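You operate a simulated robot arm through the tools that you are given. There is no shell and no other tool. Be economical: measure what you need, move in short steps, check, and stop when the job is done.

You run a simulated robot arm. Do the job below in one go: nothing can be reset, and whatever is moved stays where it is left.

JOB
Fetch the enamel bowl from the top of the table and set it on the green plate there.

The check looks at the end state, three seconds after you hand in, the way a careful person would. Anything else that was tipped, shoved, dropped, spilled or broken makes it a failure.

ROBOT AND FRAMES
A 6-joint arm with a two-finger parallel gripper, fixed in place. Base frame: the origin is at the foot of the arm, x ahead of it, y to its left, z up; the work surface is at about z = 0. Lengths are in m, angles in rad, forces in N, time in s.
With the tool pointing down near the work surface it reaches from about 0.14 to 0.58 m from the base axis. Its first joint turns from -1.152 to 1.152 rad. Payload 2.1 kg.
The tool frame sits at the grasp point between the pads (the TCP): z along the fingers, y along the line on which they close. The tips reach 0.03 m beyond it. The gripper opens to 0.094 m. The fingers are 0.028 m wide and 0.01 m thick; the gripper's body (0.05 by 0.096 m) begins 0.055 m behind the TCP.
Orientation is told as [roll, pitch, yaw] about the base's x, y, z axes, in that order, counted from this pose: with the fingers straight down and closing along the base's y, the tool's x points along the base's -x, its y along +y and its z along -z.

CONTROLS
- The arm moves only by the tool nudge_tool. Its argument "rows" is a list of rows, each a list of 6 numbers: the shift along the tool's x, y, z in m, then the turn, a rotation vector about the tool's x, y, z in rad. In form: [[x, y, z, rx, ry, rz], ...]. A call has 1 to 10 rows; each row is the pose to reach, as a shift and turn from the pose commanded when the call began, along the tool's axes at that moment. "gripper" is the finger opening in m, from 0 to 0.094, set as the call begins (left out, the last holds). Rows are played at 5 a second. More than 0.05 m and 0.15 rad between two rows, or a gripper value outside its range, and nothing of the call is played. Where a pose cannot be reached the arm comes as near as it can. A force on the tool above 40 N (or 10 N above the force at the start of the call, whichever is more), or a blocked arm, ends the call early, and 0.2 s more pass. Each finger travels about 0.072 m/s and halts on what it meets, pressing with about 22 N; the grip force reading is that of the motor and also rises with nothing between the fingers. The clock runs only during rows and for 0.2 s after the last one: add rows that repeat a pose to give the fingers time. It gives the time, the measured TCP pose, the force on the tool (base axes), the opening and the grip force at its end, in the units of the frame above (readings bear some noise).
- Cameras (640 x 400 px; columns grow to the right, rows downward): "scene" is fixed at [0.0452, -0.3735, 0.4706]; the picture's right is [0.82, -0.57, 0.00], its down [-0.40, -0.57, -0.72] and it looks along [0.41, 0.59, -0.70] (base axes); focal length 263 px, centre (320, 200). "wrist" rides on the gripper at [-0.037, 0, -0.058] in the tool frame; the picture's right is [0.00, -1.00, 0.00], its down [0.97, 0.00, -0.24] and it looks along [0.24, 0.00, 0.97] (tool axes); focal length 218 px, centre (320, 200). There is no depth. A picture from a camera that has moved, and an enlarged one, comes with that camera's place and axes in the base frame and with its lens.
- capture(camera): a new picture of that camera. It takes no simulated time.
- inspect(camera, box): a new picture of the part [left, top, right, bottom] of that camera's present view, enlarged. It takes no simulated time.
- job_done(): hands the job in; it is judged then, once.

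Go step by step. Nothing tells you positions but the pictures and the camera data: compare them with the known pose of the tool, close in by small moves and look again before you grip or let go. The budget is 90 turns and 42 pictures, counting those below and the enlarged ones. Unless the task says otherwise, let go and move clear before handing in, and close with one line.

The tools are called after ">>>" as a command line: name --pt "numbers of a row" for each row, then --argument value for the rest, lists and objects as JSON in quotes. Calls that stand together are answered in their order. nudge_tool: Moves the arm, as the interface text tells. Its arguments: {"type":"object","properties":{"rows":{"type":"array","items":{"type":"array","items":{"type":"number"}}},"gripper":{"type":"number"}},"required":["rows"]} The other tools are called the same way: capture (camera) takes a picture; inspect (camera, box) takes an enlarged picture of a part of a camera's view; job_done () hands the job in.

At the start:

```text
t: 0.0
tool_pos: [0.2817, -0.0417, 0.2662]
tool_rot: [0.0, -0.001, 0.0]
ft_force: [-0.3, 0.1, -0.8]
width: 0.0939
grip_force: 0.1
```

scene: 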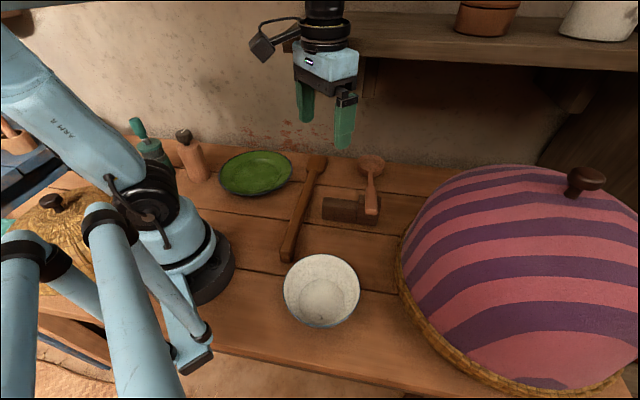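
wrist: 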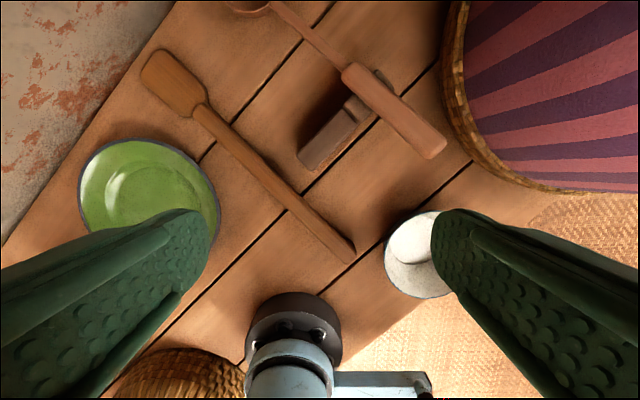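

The bowl looks to be near (0.17, -0.19), about 0.13 m across, and the plate near (0.23, 0.21). The bowl is wider than the gripper opens, so I'll grip it by the rim; first I'll move above it for a better look.

>>> nudge_tool --pt "0.02 -0.037 0 0 0 0" --pt "0.04 -0.075 0 0 0 0" --pt "0.06 -0.112 0 0 0 0" --pt "0.08 -0.15 0 0 0 0" --pt "0.08 -0.15 0 0 0 0" --pt "0.08 -0.15 0 0 0 0"

>>> capture --camera "wrist"

>>> inspect --camera "scene" --box '[240, 220, 400, 340]'

```text
t: 1.4
tool_pos: [0.2034, -0.1933, 0.2673]
tool_rot: [0.0, -0.002, 0.0]
ft_force: [0.6, -0.2, 0.3]
width: 0.0941
grip_force: 0.0
```

```text
39 pictures are left
camera wrist: at [0.2394, -0.1933, 0.3252], right [0.0, -1.0, 0.0], down [-0.97, 0.0, 0.24], along [-0.24, 0.0, -0.97], focal length 218 px, centre (320, 200)
```

wrist: 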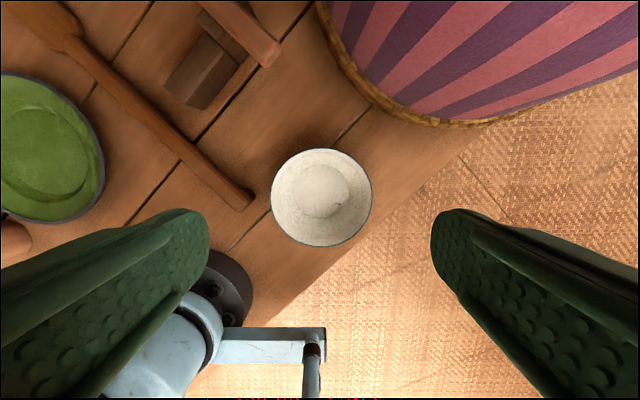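

```text
3.33 times, centred on (320, 280) of scene
camera zoom: at [0.0452, -0.3735, 0.4706], right [0.82, -0.57, 0.0], down [-0.4, -0.57, -0.72], along [0.41, 0.59, -0.7], focal length 877 px, centre (320, -67)
```

zoom: 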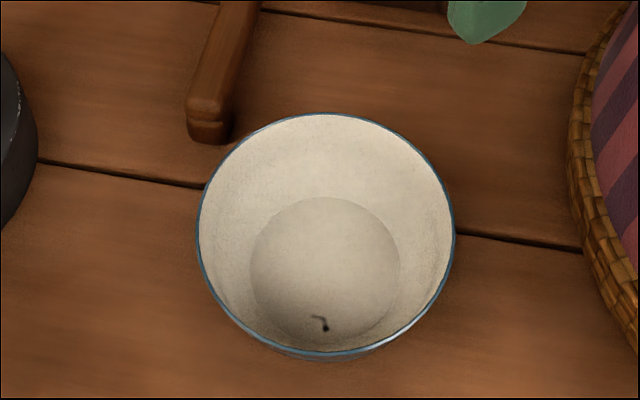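

From both views the rim centre is near (0.173, -0.195), with a radius of about 0.066 and a height of about 0.045. I'll approach the near (-y) rim with the fingers tilted along the flaring wall, stop above it and look.

>>> nudge_tool --pt "0.006 -0.019 0.027 -0.06 0 0" --pt "0.012 -0.038 0.054 -0.12 0 0" --pt "0.018 -0.057 0.081 -0.18 0 0" --pt "0.024 -0.076 0.108 -0.24 0 0" --pt "0.0295 -0.095 0.1355 -0.3 0 0" --pt "0.0295 -0.095 0.1355 -0.3 0 0" --pt "0.0295 -0.095 0.1355 -0.3 0 0" --gripper 0.045

>>> capture --camera "wrist"

>>> capture --camera "scene"

```text
t: 3.0
tool_pos: [0.1744, -0.2866, 0.1306]
tool_rot: [0.301, -0.002, 0.0]
ft_force: [0.1, 0.7, 0.4]
width: 0.0451
grip_force: 0.0
```

```text
37 pictures are left
camera wrist: at [0.2105, -0.3048, 0.1865], right [0.0, -0.96, -0.3], down [-0.97, -0.07, 0.23], along [-0.24, 0.29, -0.93], focal length 218 px, centre (320, 200)
```

wrist: 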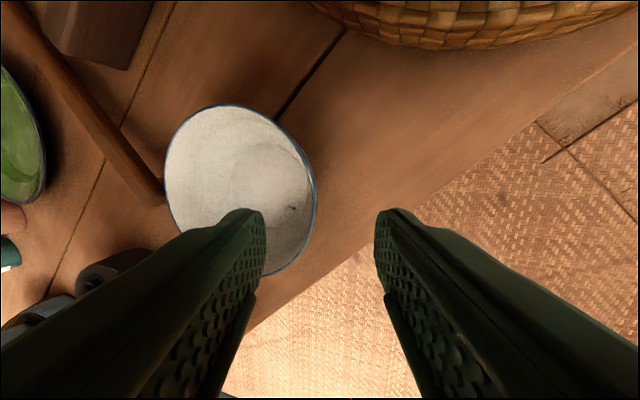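

```text
36 pictures are left
```

scene: 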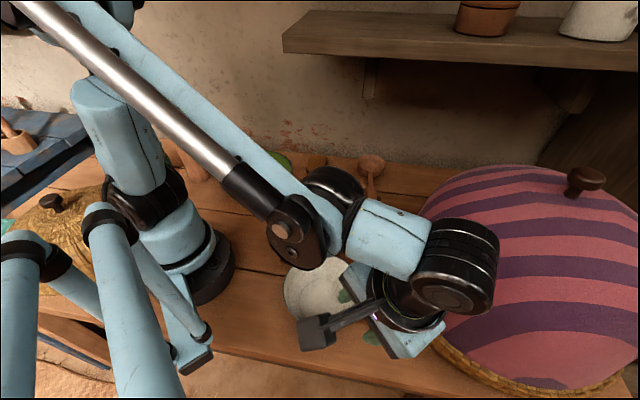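

The view fits a rim height of about 0.055, and the fingers straddle the near rim well. I'll move down along the tool axis.

>>> nudge_tool --pt "0 0.001 0.02 0 0 0" --pt "0 0.002 0.04 0 0 0" --pt "0 0.002 0.055 0 0 0" --pt "0 0.002 0.068 0 0 0" --pt "0 0.002 0.078 0 0 0" --pt "0 0.002 0.078 0 0 0"

>>> capture --camera "wrist"

>>> inspect --camera "scene" --box '[240, 220, 480, 370]'

```text
t: 4.4
tool_pos: [0.1733, -0.2632, 0.0572]
tool_rot: [0.302, -0.003, 0.001]
ft_force: [-0.1, -0.2, 0.7]
width: 0.0449
grip_force: 0.0
```

```text
35 pictures are left
camera wrist: at [0.2098, -0.2804, 0.1117], right [0.0, -0.96, -0.3], down [-0.97, -0.07, 0.23], along [-0.24, 0.29, -0.93], focal length 218 px, centre (320, 200)
```

wrist: 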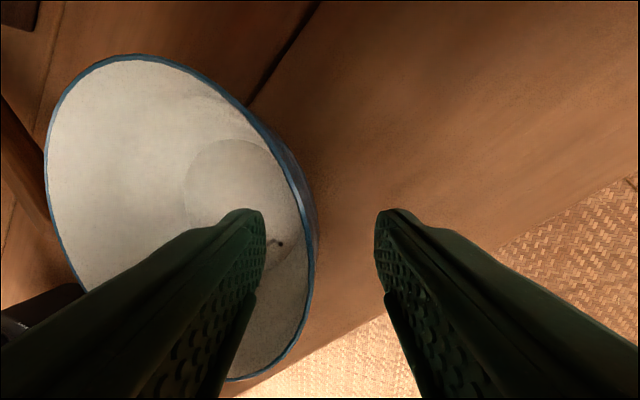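

```text
2.67 times, centred on (360, 295) of scene
camera zoom: at [0.0452, -0.3734, 0.4706], right [0.82, -0.57, 0.0], down [-0.4, -0.57, -0.72], along [0.41, 0.59, -0.7], focal length 702 px, centre (213, -53)
```

zoom: 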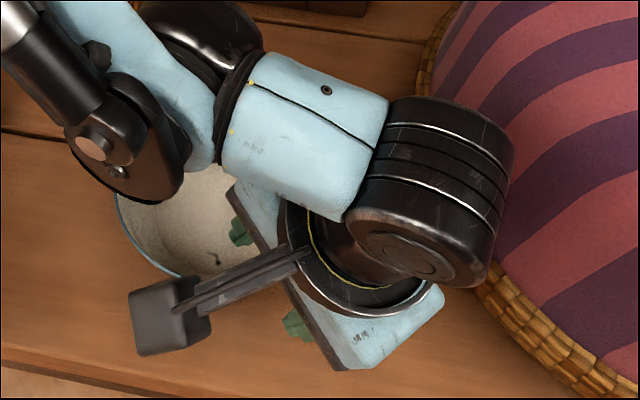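

The wall lies between the pads with room on both sides. I'll go slightly deeper and close.

>>> nudge_tool --pt "0 0.0015 0.004 0 0 0" --pt "0 0.0015 0.004 0 0 0"

>>> nudge_tool --pt "0 0 0 0 0 0" --pt "0 0 0 0 0 0" --pt "0 0 0 0 0 0" --pt "0 0 0 0 0 0" --pt "0 0 0 0 0 0" --gripper 0

>>> capture --camera "wrist"

```text
t: 5.0
tool_pos: [0.173, -0.26, 0.0535]
tool_rot: [0.3, -0.001, 0.0]
ft_force: [-0.1, 0.5, 0.2]
width: 0.0451
grip_force: 0.0
```

```text
t: 6.2
tool_pos: [0.1745, -0.2596, 0.0528]
tool_rot: [0.301, -0.003, -0.001]
ft_force: [-0.2, 4.0, 7.8]
width: 0.0086
grip_force: 21.4
```

```text
33 pictures are left
camera wrist: at [0.2096, -0.2776, 0.1086], right [0.0, -0.96, -0.3], down [-0.97, -0.07, 0.23], along [-0.24, 0.29, -0.93], focal length 218 px, centre (320, 200)
```

wrist: 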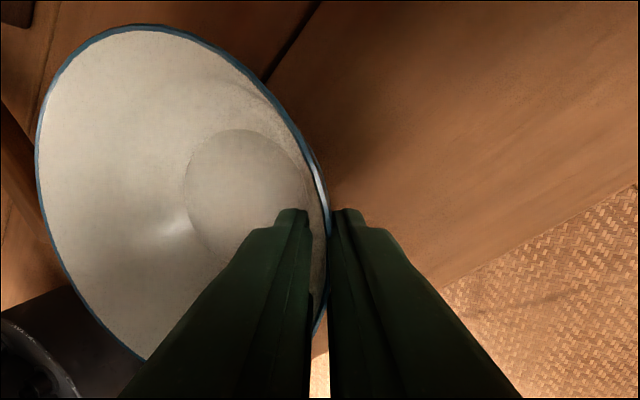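

The bowl's wall is gripped, at 8.6 mm. I'll lift a little straight up and check.

>>> nudge_tool --pt "0 0.003 -0.0096 0 0 0" --pt "0 0.0059 -0.0191 0 0 0" --pt "0 0.0089 -0.0287 0 0 0" --pt "0 0.0118 -0.0382 0 0 0" --pt "0 0.0118 -0.0382 0 0 0" --pt "0 0.0118 -0.0382 0 0 0"

>>> capture --camera "wrist"

>>> capture --camera "scene"

```text
t: 7.6
tool_pos: [0.1736, -0.2601, 0.0934]
tool_rot: [0.301, -0.001, 0.001]
ft_force: [0.3, -0.7, -0.4]
width: 0.0072
grip_force: 22.1
```

```text
32 pictures are left
camera wrist: at [0.2096, -0.2778, 0.1486], right [0.0, -0.96, -0.3], down [-0.97, -0.07, 0.23], along [-0.24, 0.29, -0.93], focal length 218 px, centre (320, 200)
```

wrist: 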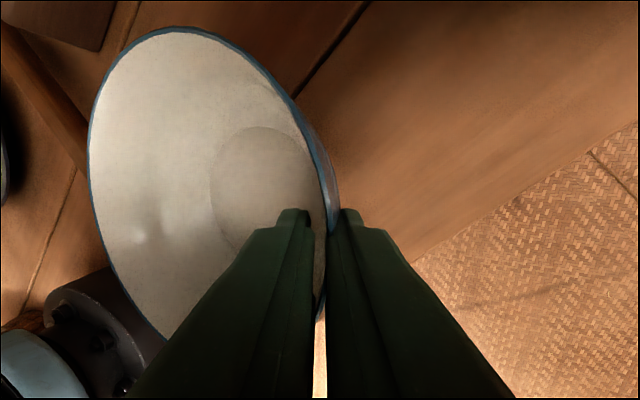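

```text
31 pictures are left
```

scene: 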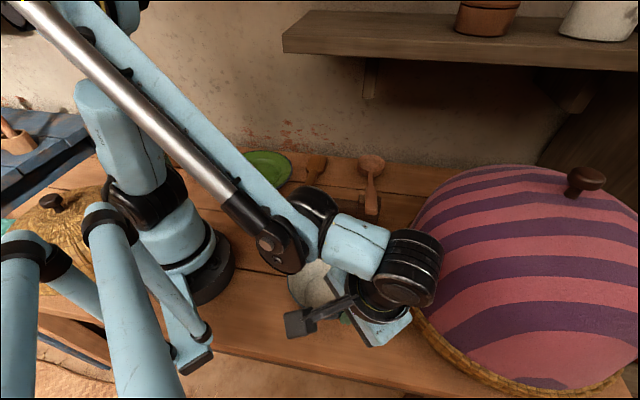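

The bowl is held and clear, with its far side drooping about 0.1 rad. I'll lift it further, move out in x, and tilt the tool by 0.1 to level the bowl.

>>> nudge_tool --pt "-0.008 0.005 -0.016 -0.02 0 0" --pt "-0.018 0.01 -0.032 -0.04 0 0" --pt "-0.03 0.015 -0.048 -0.06 0 0" --pt "-0.042 0.02 -0.064 -0.08 0 0" --pt "-0.053 0.025 -0.08 -0.1 0 0" --pt "-0.06 0.0296 -0.0955 -0.1 0 0" --pt "-0.06 0.0325 -0.105 -0.1 0 0" --pt "-0.06 0.0325 -0.105 -0.1 0 0"

>>> capture --camera "wrist"

>>> capture --camera "scene"

```text
t: 9.4
tool_pos: [0.2316, -0.2594, 0.2022]
tool_rot: [0.402, -0.001, -0.002]
ft_force: [-0.2, 0.4, -1.2]
width: 0.0071
grip_force: 22.6
```

```text
30 pictures are left
camera wrist: at [0.2681, -0.2829, 0.2566], right [0.0, -0.92, -0.39], down [-0.97, -0.09, 0.22], along [-0.24, 0.38, -0.89], focal length 218 px, centre (320, 200)
```

wrist: 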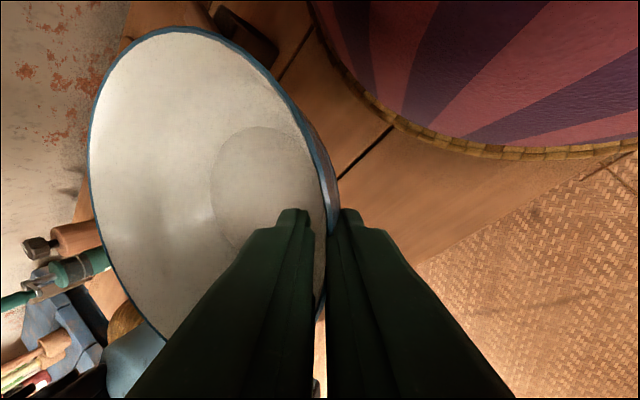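

```text
29 pictures are left
```

scene: 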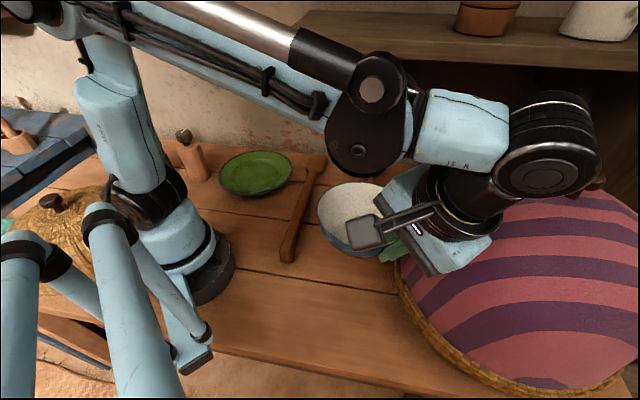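

The grip is steady. I'll carry the bowl across in +y at this height towards the plate.

>>> nudge_tool --pt "0 0.0184 0.0078 0 0 0" --pt "0 0.0461 0.0195 0 0 0" --pt "0 0.0829 0.035 0 0 0" --pt "0 0.1197 0.0506 0 0 0" --pt "0 0.1566 0.0661 0 0 0" --pt "0 0.1934 0.0817 0 0 0" --pt "0 0.2303 0.0973 0 0 0" --pt "0 0.2579 0.1089 0 0 0" --pt "0 0.2763 0.1167 0 0 0" --pt "0 0.2763 0.1167 0 0 0"

>>> capture --camera "wrist"

>>> capture --camera "scene"

```text
t: 11.6
tool_pos: [0.2314, 0.0402, 0.2031]
tool_rot: [0.4, -0.001, -0.002]
ft_force: [-0.7, -0.6, -0.9]
width: 0.007
grip_force: 22.3
```

```text
28 pictures are left
camera wrist: at [0.2695, 0.0172, 0.256], right [0.0, -0.92, -0.39], down [-0.97, -0.09, 0.22], along [-0.24, 0.38, -0.89], focal length 218 px, centre (320, 200)
```

wrist: 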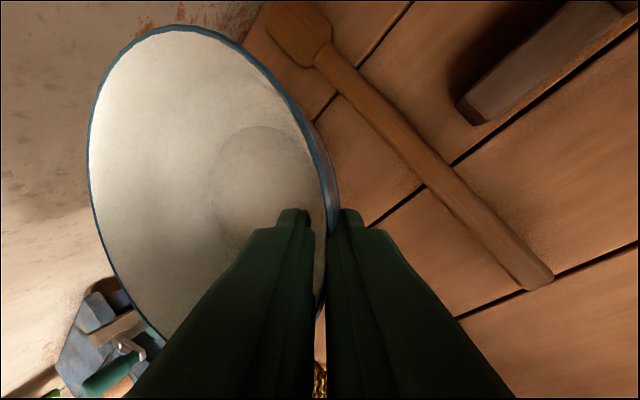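

```text
27 pictures are left
```

scene: 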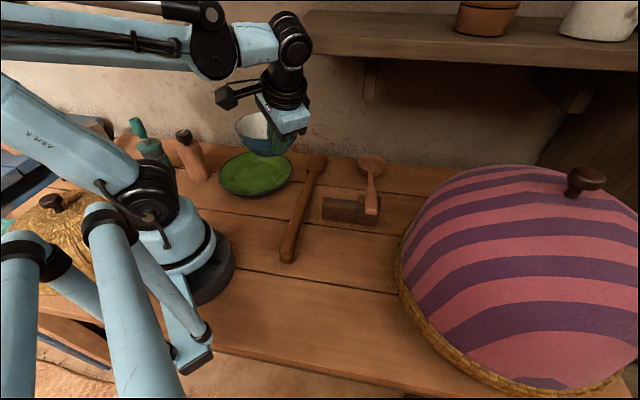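

The plate's centre works out to about (0.235, 0.207), so the TCP target is about (0.233, 0.142). I'll move over it at height and check.

>>> nudge_tool --pt "0 0.0184 0.0078 0 0 0" --pt "0 0.0461 0.0195 0 0 0" --pt "0 0.0737 0.0311 0 0 0" --pt "-0.001 0.0939 0.0397 0 0 0" --pt "-0.001 0.0939 0.0397 0 0 0" --pt "-0.001 0.0939 0.0397 0 0 0"

>>> inspect --camera "scene" --box '[160, 80, 352, 200]'

```text
t: 13.0
tool_pos: [0.2337, 0.1416, 0.2044]
tool_rot: [0.399, -0.002, 0.0]
ft_force: [-0.1, -0.3, 0.0]
width: 0.0075
grip_force: 22.0
```

```text
3.33 times, centred on (256, 140) of scene
camera zoom: at [0.0452, -0.3734, 0.4706], right [0.82, -0.57, 0.0], down [-0.4, -0.57, -0.72], along [0.41, 0.59, -0.7], focal length 877 px, centre (533, 400)
```

zoom: 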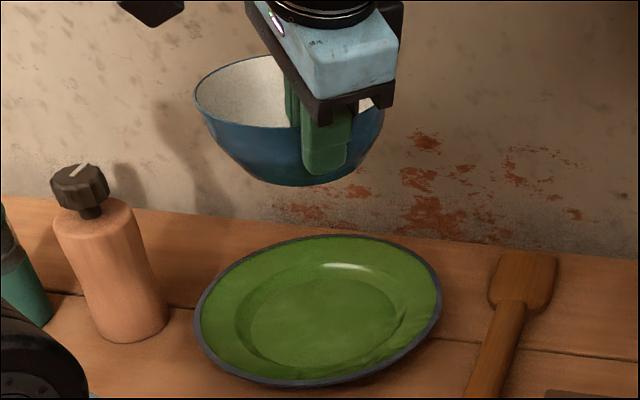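

The bowl hangs over the plate. I'll take a closer look at its tilt and centring before lowering.

>>> inspect --camera "scene" --box '[208, 85, 288, 135]'

>>> capture --camera "wrist"

```text
8.00 times, centred on (248, 110) of scene
camera zoom: at [0.0452, -0.3734, 0.4706], right [0.82, -0.57, 0.0], down [-0.4, -0.57, -0.72], along [0.41, 0.59, -0.7], focal length 2105 px, centre (896, 920)
```

zoom: 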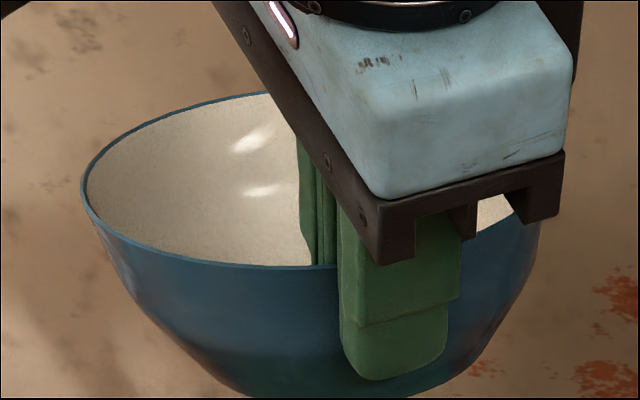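

```text
24 pictures are left
camera wrist: at [0.2701, 0.1188, 0.2565], right [0.0, -0.92, -0.39], down [-0.97, -0.09, 0.22], along [-0.24, 0.38, -0.89], focal length 218 px, centre (320, 200)
```

wrist: 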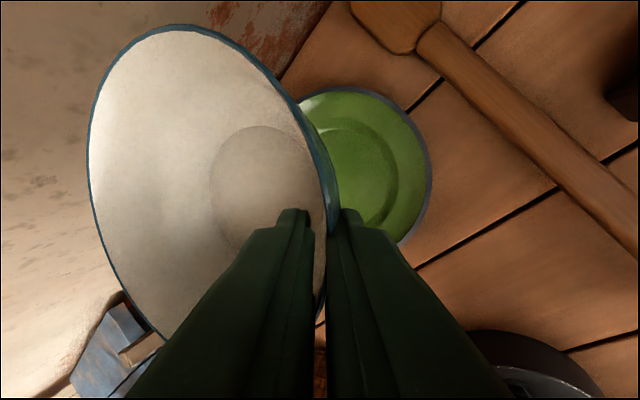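

The bowl's +x side hangs about 0.15 rad low, and its centre sits about 0.016 m towards +x of the grip. I'll level it with a turn about base y and re-centre it over the plate.

>>> nudge_tool --pt "0.006 -0.001 -0.0005 0 -0.045 -0.019" --pt "0.012 -0.0025 -0.001 0 -0.09 -0.038" --pt "0.018 -0.0037 -0.0016 0 -0.134 -0.057" --pt "0.018 -0.0037 -0.0016 0 -0.134 -0.057" --pt "0.018 -0.0037 -0.0016 0 -0.134 -0.057"

>>> inspect --camera "scene" --box '[192, 80, 304, 150]'

>>> inspect --camera "scene" --box '[160, 80, 352, 200]'

```text
t: 14.2
tool_pos: [0.2158, 0.1378, 0.2027]
tool_rot: [0.399, -0.147, -0.001]
ft_force: [0.4, 0.7, -0.3]
width: 0.0072
grip_force: 21.7
```

```text
5.71 times, centred on (248, 115) of scene
camera zoom: at [0.0452, -0.3735, 0.4706], right [0.82, -0.57, 0.0], down [-0.4, -0.57, -0.72], along [0.41, 0.59, -0.7], focal length 1503 px, centre (731, 686)
```

zoom: 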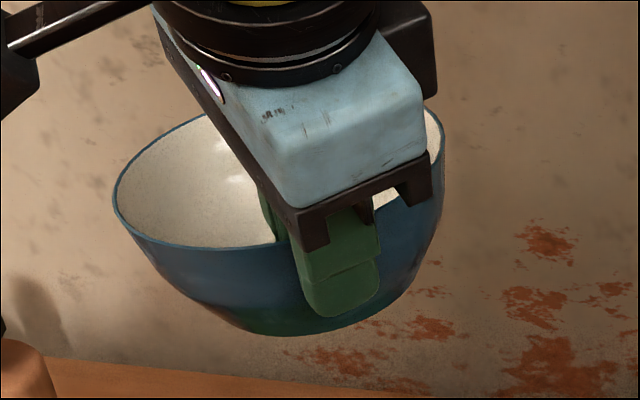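

```text
3.33 times, centred on (256, 140) of scene
camera zoom: at [0.0452, -0.3735, 0.4706], right [0.82, -0.57, 0.0], down [-0.4, -0.57, -0.72], along [0.41, 0.59, -0.7], focal length 877 px, centre (533, 400)
```

zoom: 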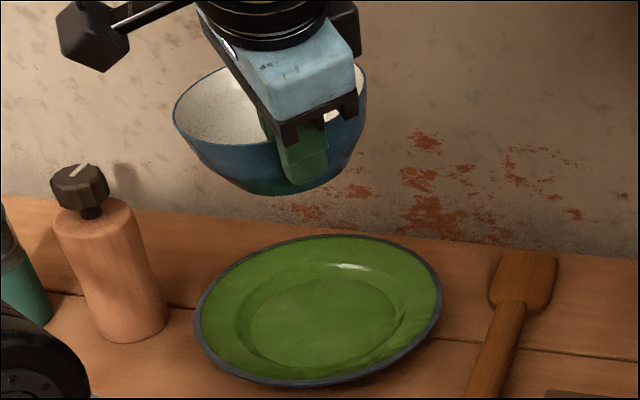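

The new view shows the bowl was actually about level before, and a fit of the rim in the wrist picture agrees. I'll undo most of that turn and set the centre over the plate.

>>> nudge_tool --pt "-0.003 0.001 0.0005 0 0.037 0.016" --pt "-0.006 0.0025 0.001 0 0.074 0.031" --pt "-0.01 0.0037 0.0016 0 0.11 0.047" --pt "-0.01 0.0037 0.0016 0 0.11 0.047" --pt "-0.01 0.0037 0.0016 0 0.11 0.047"

>>> inspect --camera "scene" --box '[192, 80, 304, 150]'

```text
t: 15.4
tool_pos: [0.226, 0.1416, 0.2049]
tool_rot: [0.399, -0.029, 0.0]
ft_force: [0.1, 0.2, -1.3]
width: 0.0073
grip_force: 21.9
```

```text
5.71 times, centred on (248, 115) of scene
camera zoom: at [0.0452, -0.3734, 0.4706], right [0.82, -0.57, 0.0], down [-0.4, -0.57, -0.72], along [0.41, 0.59, -0.7], focal length 1503 px, centre (731, 686)
```

zoom: 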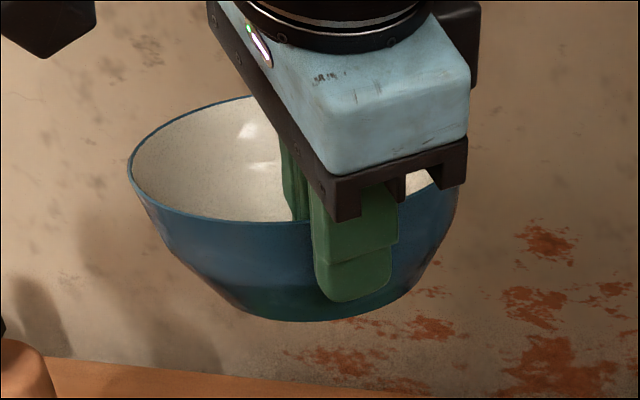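

The bowl looks level now. I'll lower it straight down to just above the plate and check.

>>> nudge_tool --pt "0.0005 -0.0058 0.0138 0 0 0" --pt "0.0011 -0.0148 0.035 0 0 0" --pt "0.0018 -0.0237 0.0562 0 0 0" --pt "0.0025 -0.0327 0.0774 0 0 0" --pt "0.003 -0.0401 0.0949 0 0 0" --pt "0.0032 -0.0428 0.1013 0 0 0" --pt "0.0032 -0.0428 0.1013 0 0 0"

>>> inspect --camera "scene" --box '[176, 110, 336, 210]'

>>> capture --camera "wrist"

```text
t: 17.0
tool_pos: [0.2264, 0.1423, 0.0945]
tool_rot: [0.399, -0.03, 0.0]
ft_force: [0.3, -0.2, -0.2]
width: 0.0072
grip_force: 21.8
```

```text
4.00 times, centred on (256, 160) of scene
camera zoom: at [0.0452, -0.3735, 0.4706], right [0.82, -0.57, 0.0], down [-0.4, -0.57, -0.72], along [0.41, 0.59, -0.7], focal length 1052 px, centre (576, 360)
```

zoom: 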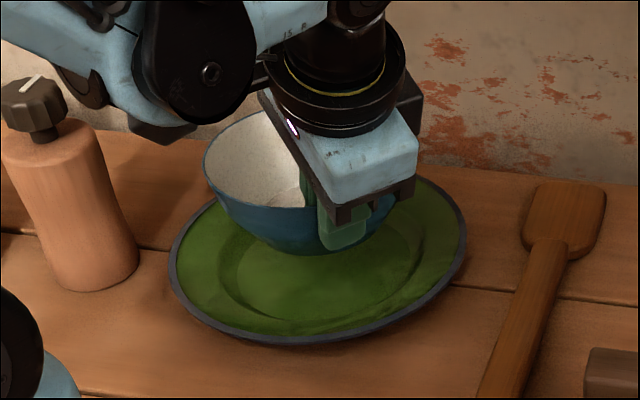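

```text
19 pictures are left
camera wrist: at [0.2603, 0.1193, 0.1485], right [0.01, -0.92, -0.39], down [-0.98, -0.09, 0.19], along [-0.22, 0.38, -0.9], focal length 218 px, centre (320, 200)
```

wrist: 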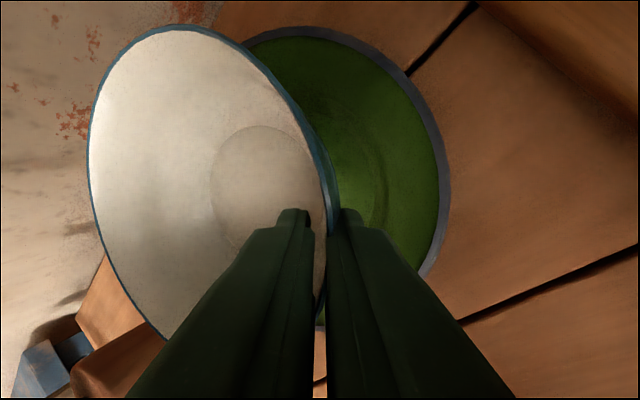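

The bowl is nearly centred over the plate. I'll shift it about 6 mm and lower to a few millimetres above contact.

>>> nudge_tool --pt "-0.0022 -0.0055 0.008 0 0 0" --pt "-0.0042 -0.01 0.015 0 0 0" --pt "-0.0042 -0.0138 0.0223 0 0 0" --pt "-0.0042 -0.0138 0.0223 0 0 0"

>>> inspect --camera "scene" --box '[208, 130, 304, 190]'

```text
t: 18.0
tool_pos: [0.2316, 0.139, 0.0682]
tool_rot: [0.4, -0.028, 0.0]
ft_force: [-0.7, -0.6, -1.2]
width: 0.0072
grip_force: 22.5
```

```text
6.67 times, centred on (256, 160) of scene
camera zoom: at [0.0452, -0.3735, 0.4706], right [0.82, -0.57, 0.0], down [-0.4, -0.57, -0.72], along [0.41, 0.59, -0.7], focal length 1754 px, centre (747, 467)
```

zoom: 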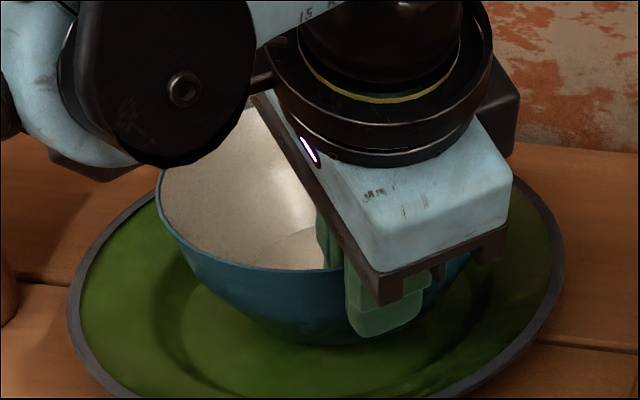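

The bowl is a few millimetres above the plate's well. I'll lower in small steps and watch the force.

>>> nudge_tool --pt "0 -0.0008 0.0018 0 0 0" --pt "0.0001 -0.0016 0.0037 0 0 0" --pt "0.0001 -0.0016 0.0037 0 0 0"

>>> nudge_tool --pt "0 -0.0006 0.0014 0 0 0" --pt "0.0001 -0.0012 0.0028 0 0 0" --pt "0.0001 -0.0012 0.0028 0 0 0"

```text
t: 18.8
tool_pos: [0.2295, 0.1385, 0.0643]
tool_rot: [0.401, -0.026, -0.001]
ft_force: [0.4, 0.8, -1.4]
width: 0.0072
grip_force: 21.8
```

```text
t: 19.6
tool_pos: [0.2309, 0.1394, 0.0625]
tool_rot: [0.399, -0.028, -0.001]
ft_force: [0.0, 0.3, -1.1]
width: 0.0072
grip_force: 22.4
```

No contact shows yet, so I'll continue down in 2 mm steps.

>>> nudge_tool --pt "0 -0.0004 0.0009 0 0 0" --pt "0 -0.0008 0.0018 0 0 0" --pt "0 -0.0008 0.0018 0 0 0"

>>> nudge_tool --pt "0 -0.0004 0.0009 0 0 0" --pt "0 -0.0008 0.0018 0 0 0" --pt "0 -0.0008 0.0018 0 0 0"

>>> inspect --camera "scene" --box '[208, 130, 304, 190]'

```text
t: 20.4
tool_pos: [0.2312, 0.1373, 0.0591]
tool_rot: [0.401, -0.029, -0.001]
ft_force: [-0.1, -0.3, -0.2]
width: 0.0073
grip_force: 21.9
```

```text
t: 21.2
tool_pos: [0.2301, 0.1373, 0.0577]
tool_rot: [0.4, -0.027, 0.0]
ft_force: [-0.1, -0.6, 1.7]
width: 0.0071
grip_force: 22.0
```

```text
6.67 times, centred on (256, 160) of scene
camera zoom: at [0.0452, -0.3735, 0.4706], right [0.82, -0.57, 0.0], down [-0.4, -0.57, -0.72], along [0.41, 0.59, -0.7], focal length 1754 px, centre (747, 467)
```

zoom: 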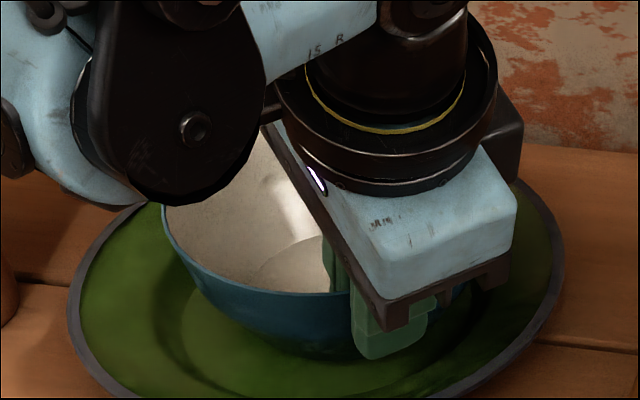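

Contact is beginning, with the force z reading up about 2–3 N. I'll go one or two millimetres further.

>>> nudge_tool --pt "0 -0.0002 0.0005 0 0 0" --pt "0 -0.0004 0.0009 0 0 0" --pt "0 -0.0004 0.0009 0 0 0"

>>> nudge_tool --pt "0 -0.0002 0.0005 0 0 0" --pt "0 -0.0004 0.0009 0 0 0" --pt "0 -0.0004 0.0009 0 0 0"

```text
t: 22.0
tool_pos: [0.2313, 0.1379, 0.0563]
tool_rot: [0.4, -0.028, 0.002]
ft_force: [1.1, -3.2, 11.0]
width: 0.0071
grip_force: 22.2
```

```text
t: 22.8
tool_pos: [0.2307, 0.1387, 0.0568]
tool_rot: [0.399, -0.029, 0.0]
ft_force: [0.2, -2.0, 13.2]
width: 0.0072
grip_force: 21.8
```

The bowl is seated with about 13 N on it. I'll open just a little, so the outer finger doesn't touch the plate, and check before backing out.

>>> nudge_tool --pt "0 0 0 0 0 0" --pt "0 0 0 0 0 0" --pt "0 0 0 0 0 0" --gripper 0.022

>>> capture --camera "wrist"

```text
t: 23.6
tool_pos: [0.2304, 0.1378, 0.0559]
tool_rot: [0.4, -0.029, -0.002]
ft_force: [-0.6, -0.3, -0.1]
width: 0.0216
grip_force: 0.1
```

```text
16 pictures are left
camera wrist: at [0.2655, 0.1148, 0.1103], right [0.01, -0.92, -0.39], down [-0.98, -0.09, 0.19], along [-0.22, 0.38, -0.9], focal length 218 px, centre (320, 200)
```

wrist: 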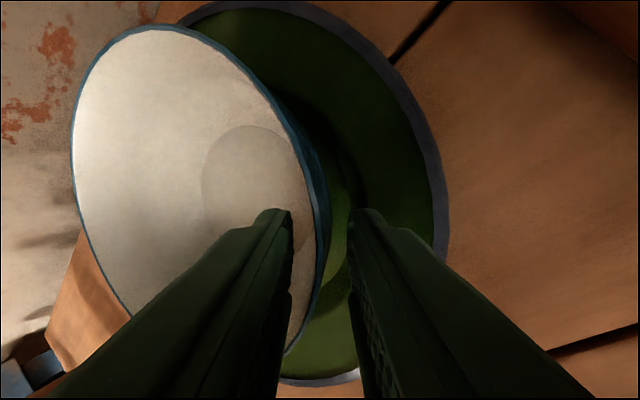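

The rim is free between the fingers and the force is near zero. I'll back out along the tool axis.

>>> nudge_tool --pt "0 0 -0.01 0 0 0" --pt "0 0 -0.025 0 0 0" --pt "0 0 -0.045 0 0 0" --pt "0 0 -0.075 0 0 0" --pt "0 0 -0.11 0 0 0" --pt "0 0 -0.14 0 0 0" --pt "0 0 -0.14 0 0 0"

>>> capture --camera "scene"

>>> capture --camera "wrist"

```text
t: 25.2
tool_pos: [0.2253, 0.0835, 0.1849]
tool_rot: [0.399, -0.026, 0.002]
ft_force: [-0.6, -1.0, -0.5]
width: 0.0223
grip_force: 0.0
```

```text
15 pictures are left
```

scene: 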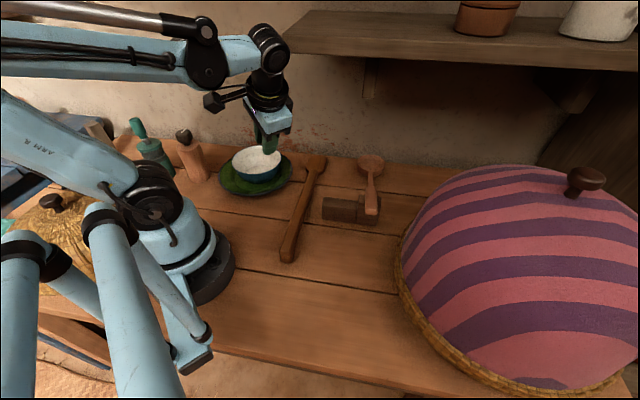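

```text
14 pictures are left
camera wrist: at [0.2615, 0.0599, 0.2395], right [0.01, -0.92, -0.39], down [-0.98, -0.09, 0.19], along [-0.22, 0.38, -0.9], focal length 218 px, centre (320, 200)
```

wrist: 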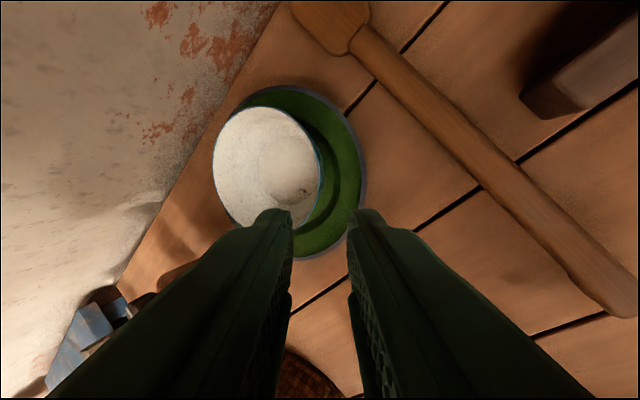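

The bowl sits on the plate with the gripper clear. I'll check once more that it's level and centred.

>>> inspect --camera "scene" --box '[192, 130, 320, 210]'

```text
5.00 times, centred on (256, 170) of scene
camera zoom: at [0.0452, -0.3735, 0.4706], right [0.82, -0.57, 0.0], down [-0.4, -0.57, -0.72], along [0.41, 0.59, -0.7], focal length 1315 px, centre (640, 350)
```

zoom: 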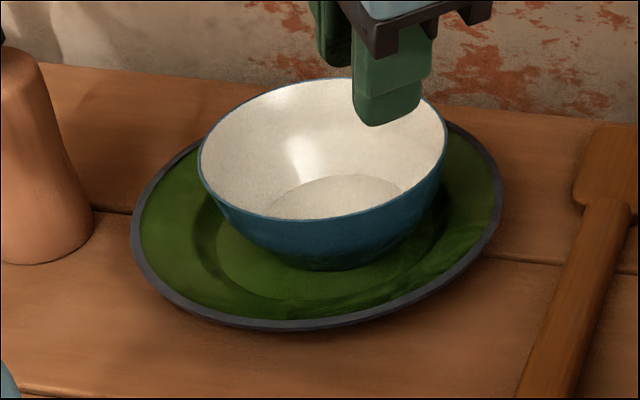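

The bowl stands level in the plate's well, and nothing else appears to have moved. I'm handing in.

>>> job_done

```text
The job is handed in.
```

The enamel bowl is on the green plate, standing level near its centre. The gripper is clear, and nothing else appeared to have moved in the last pictures.
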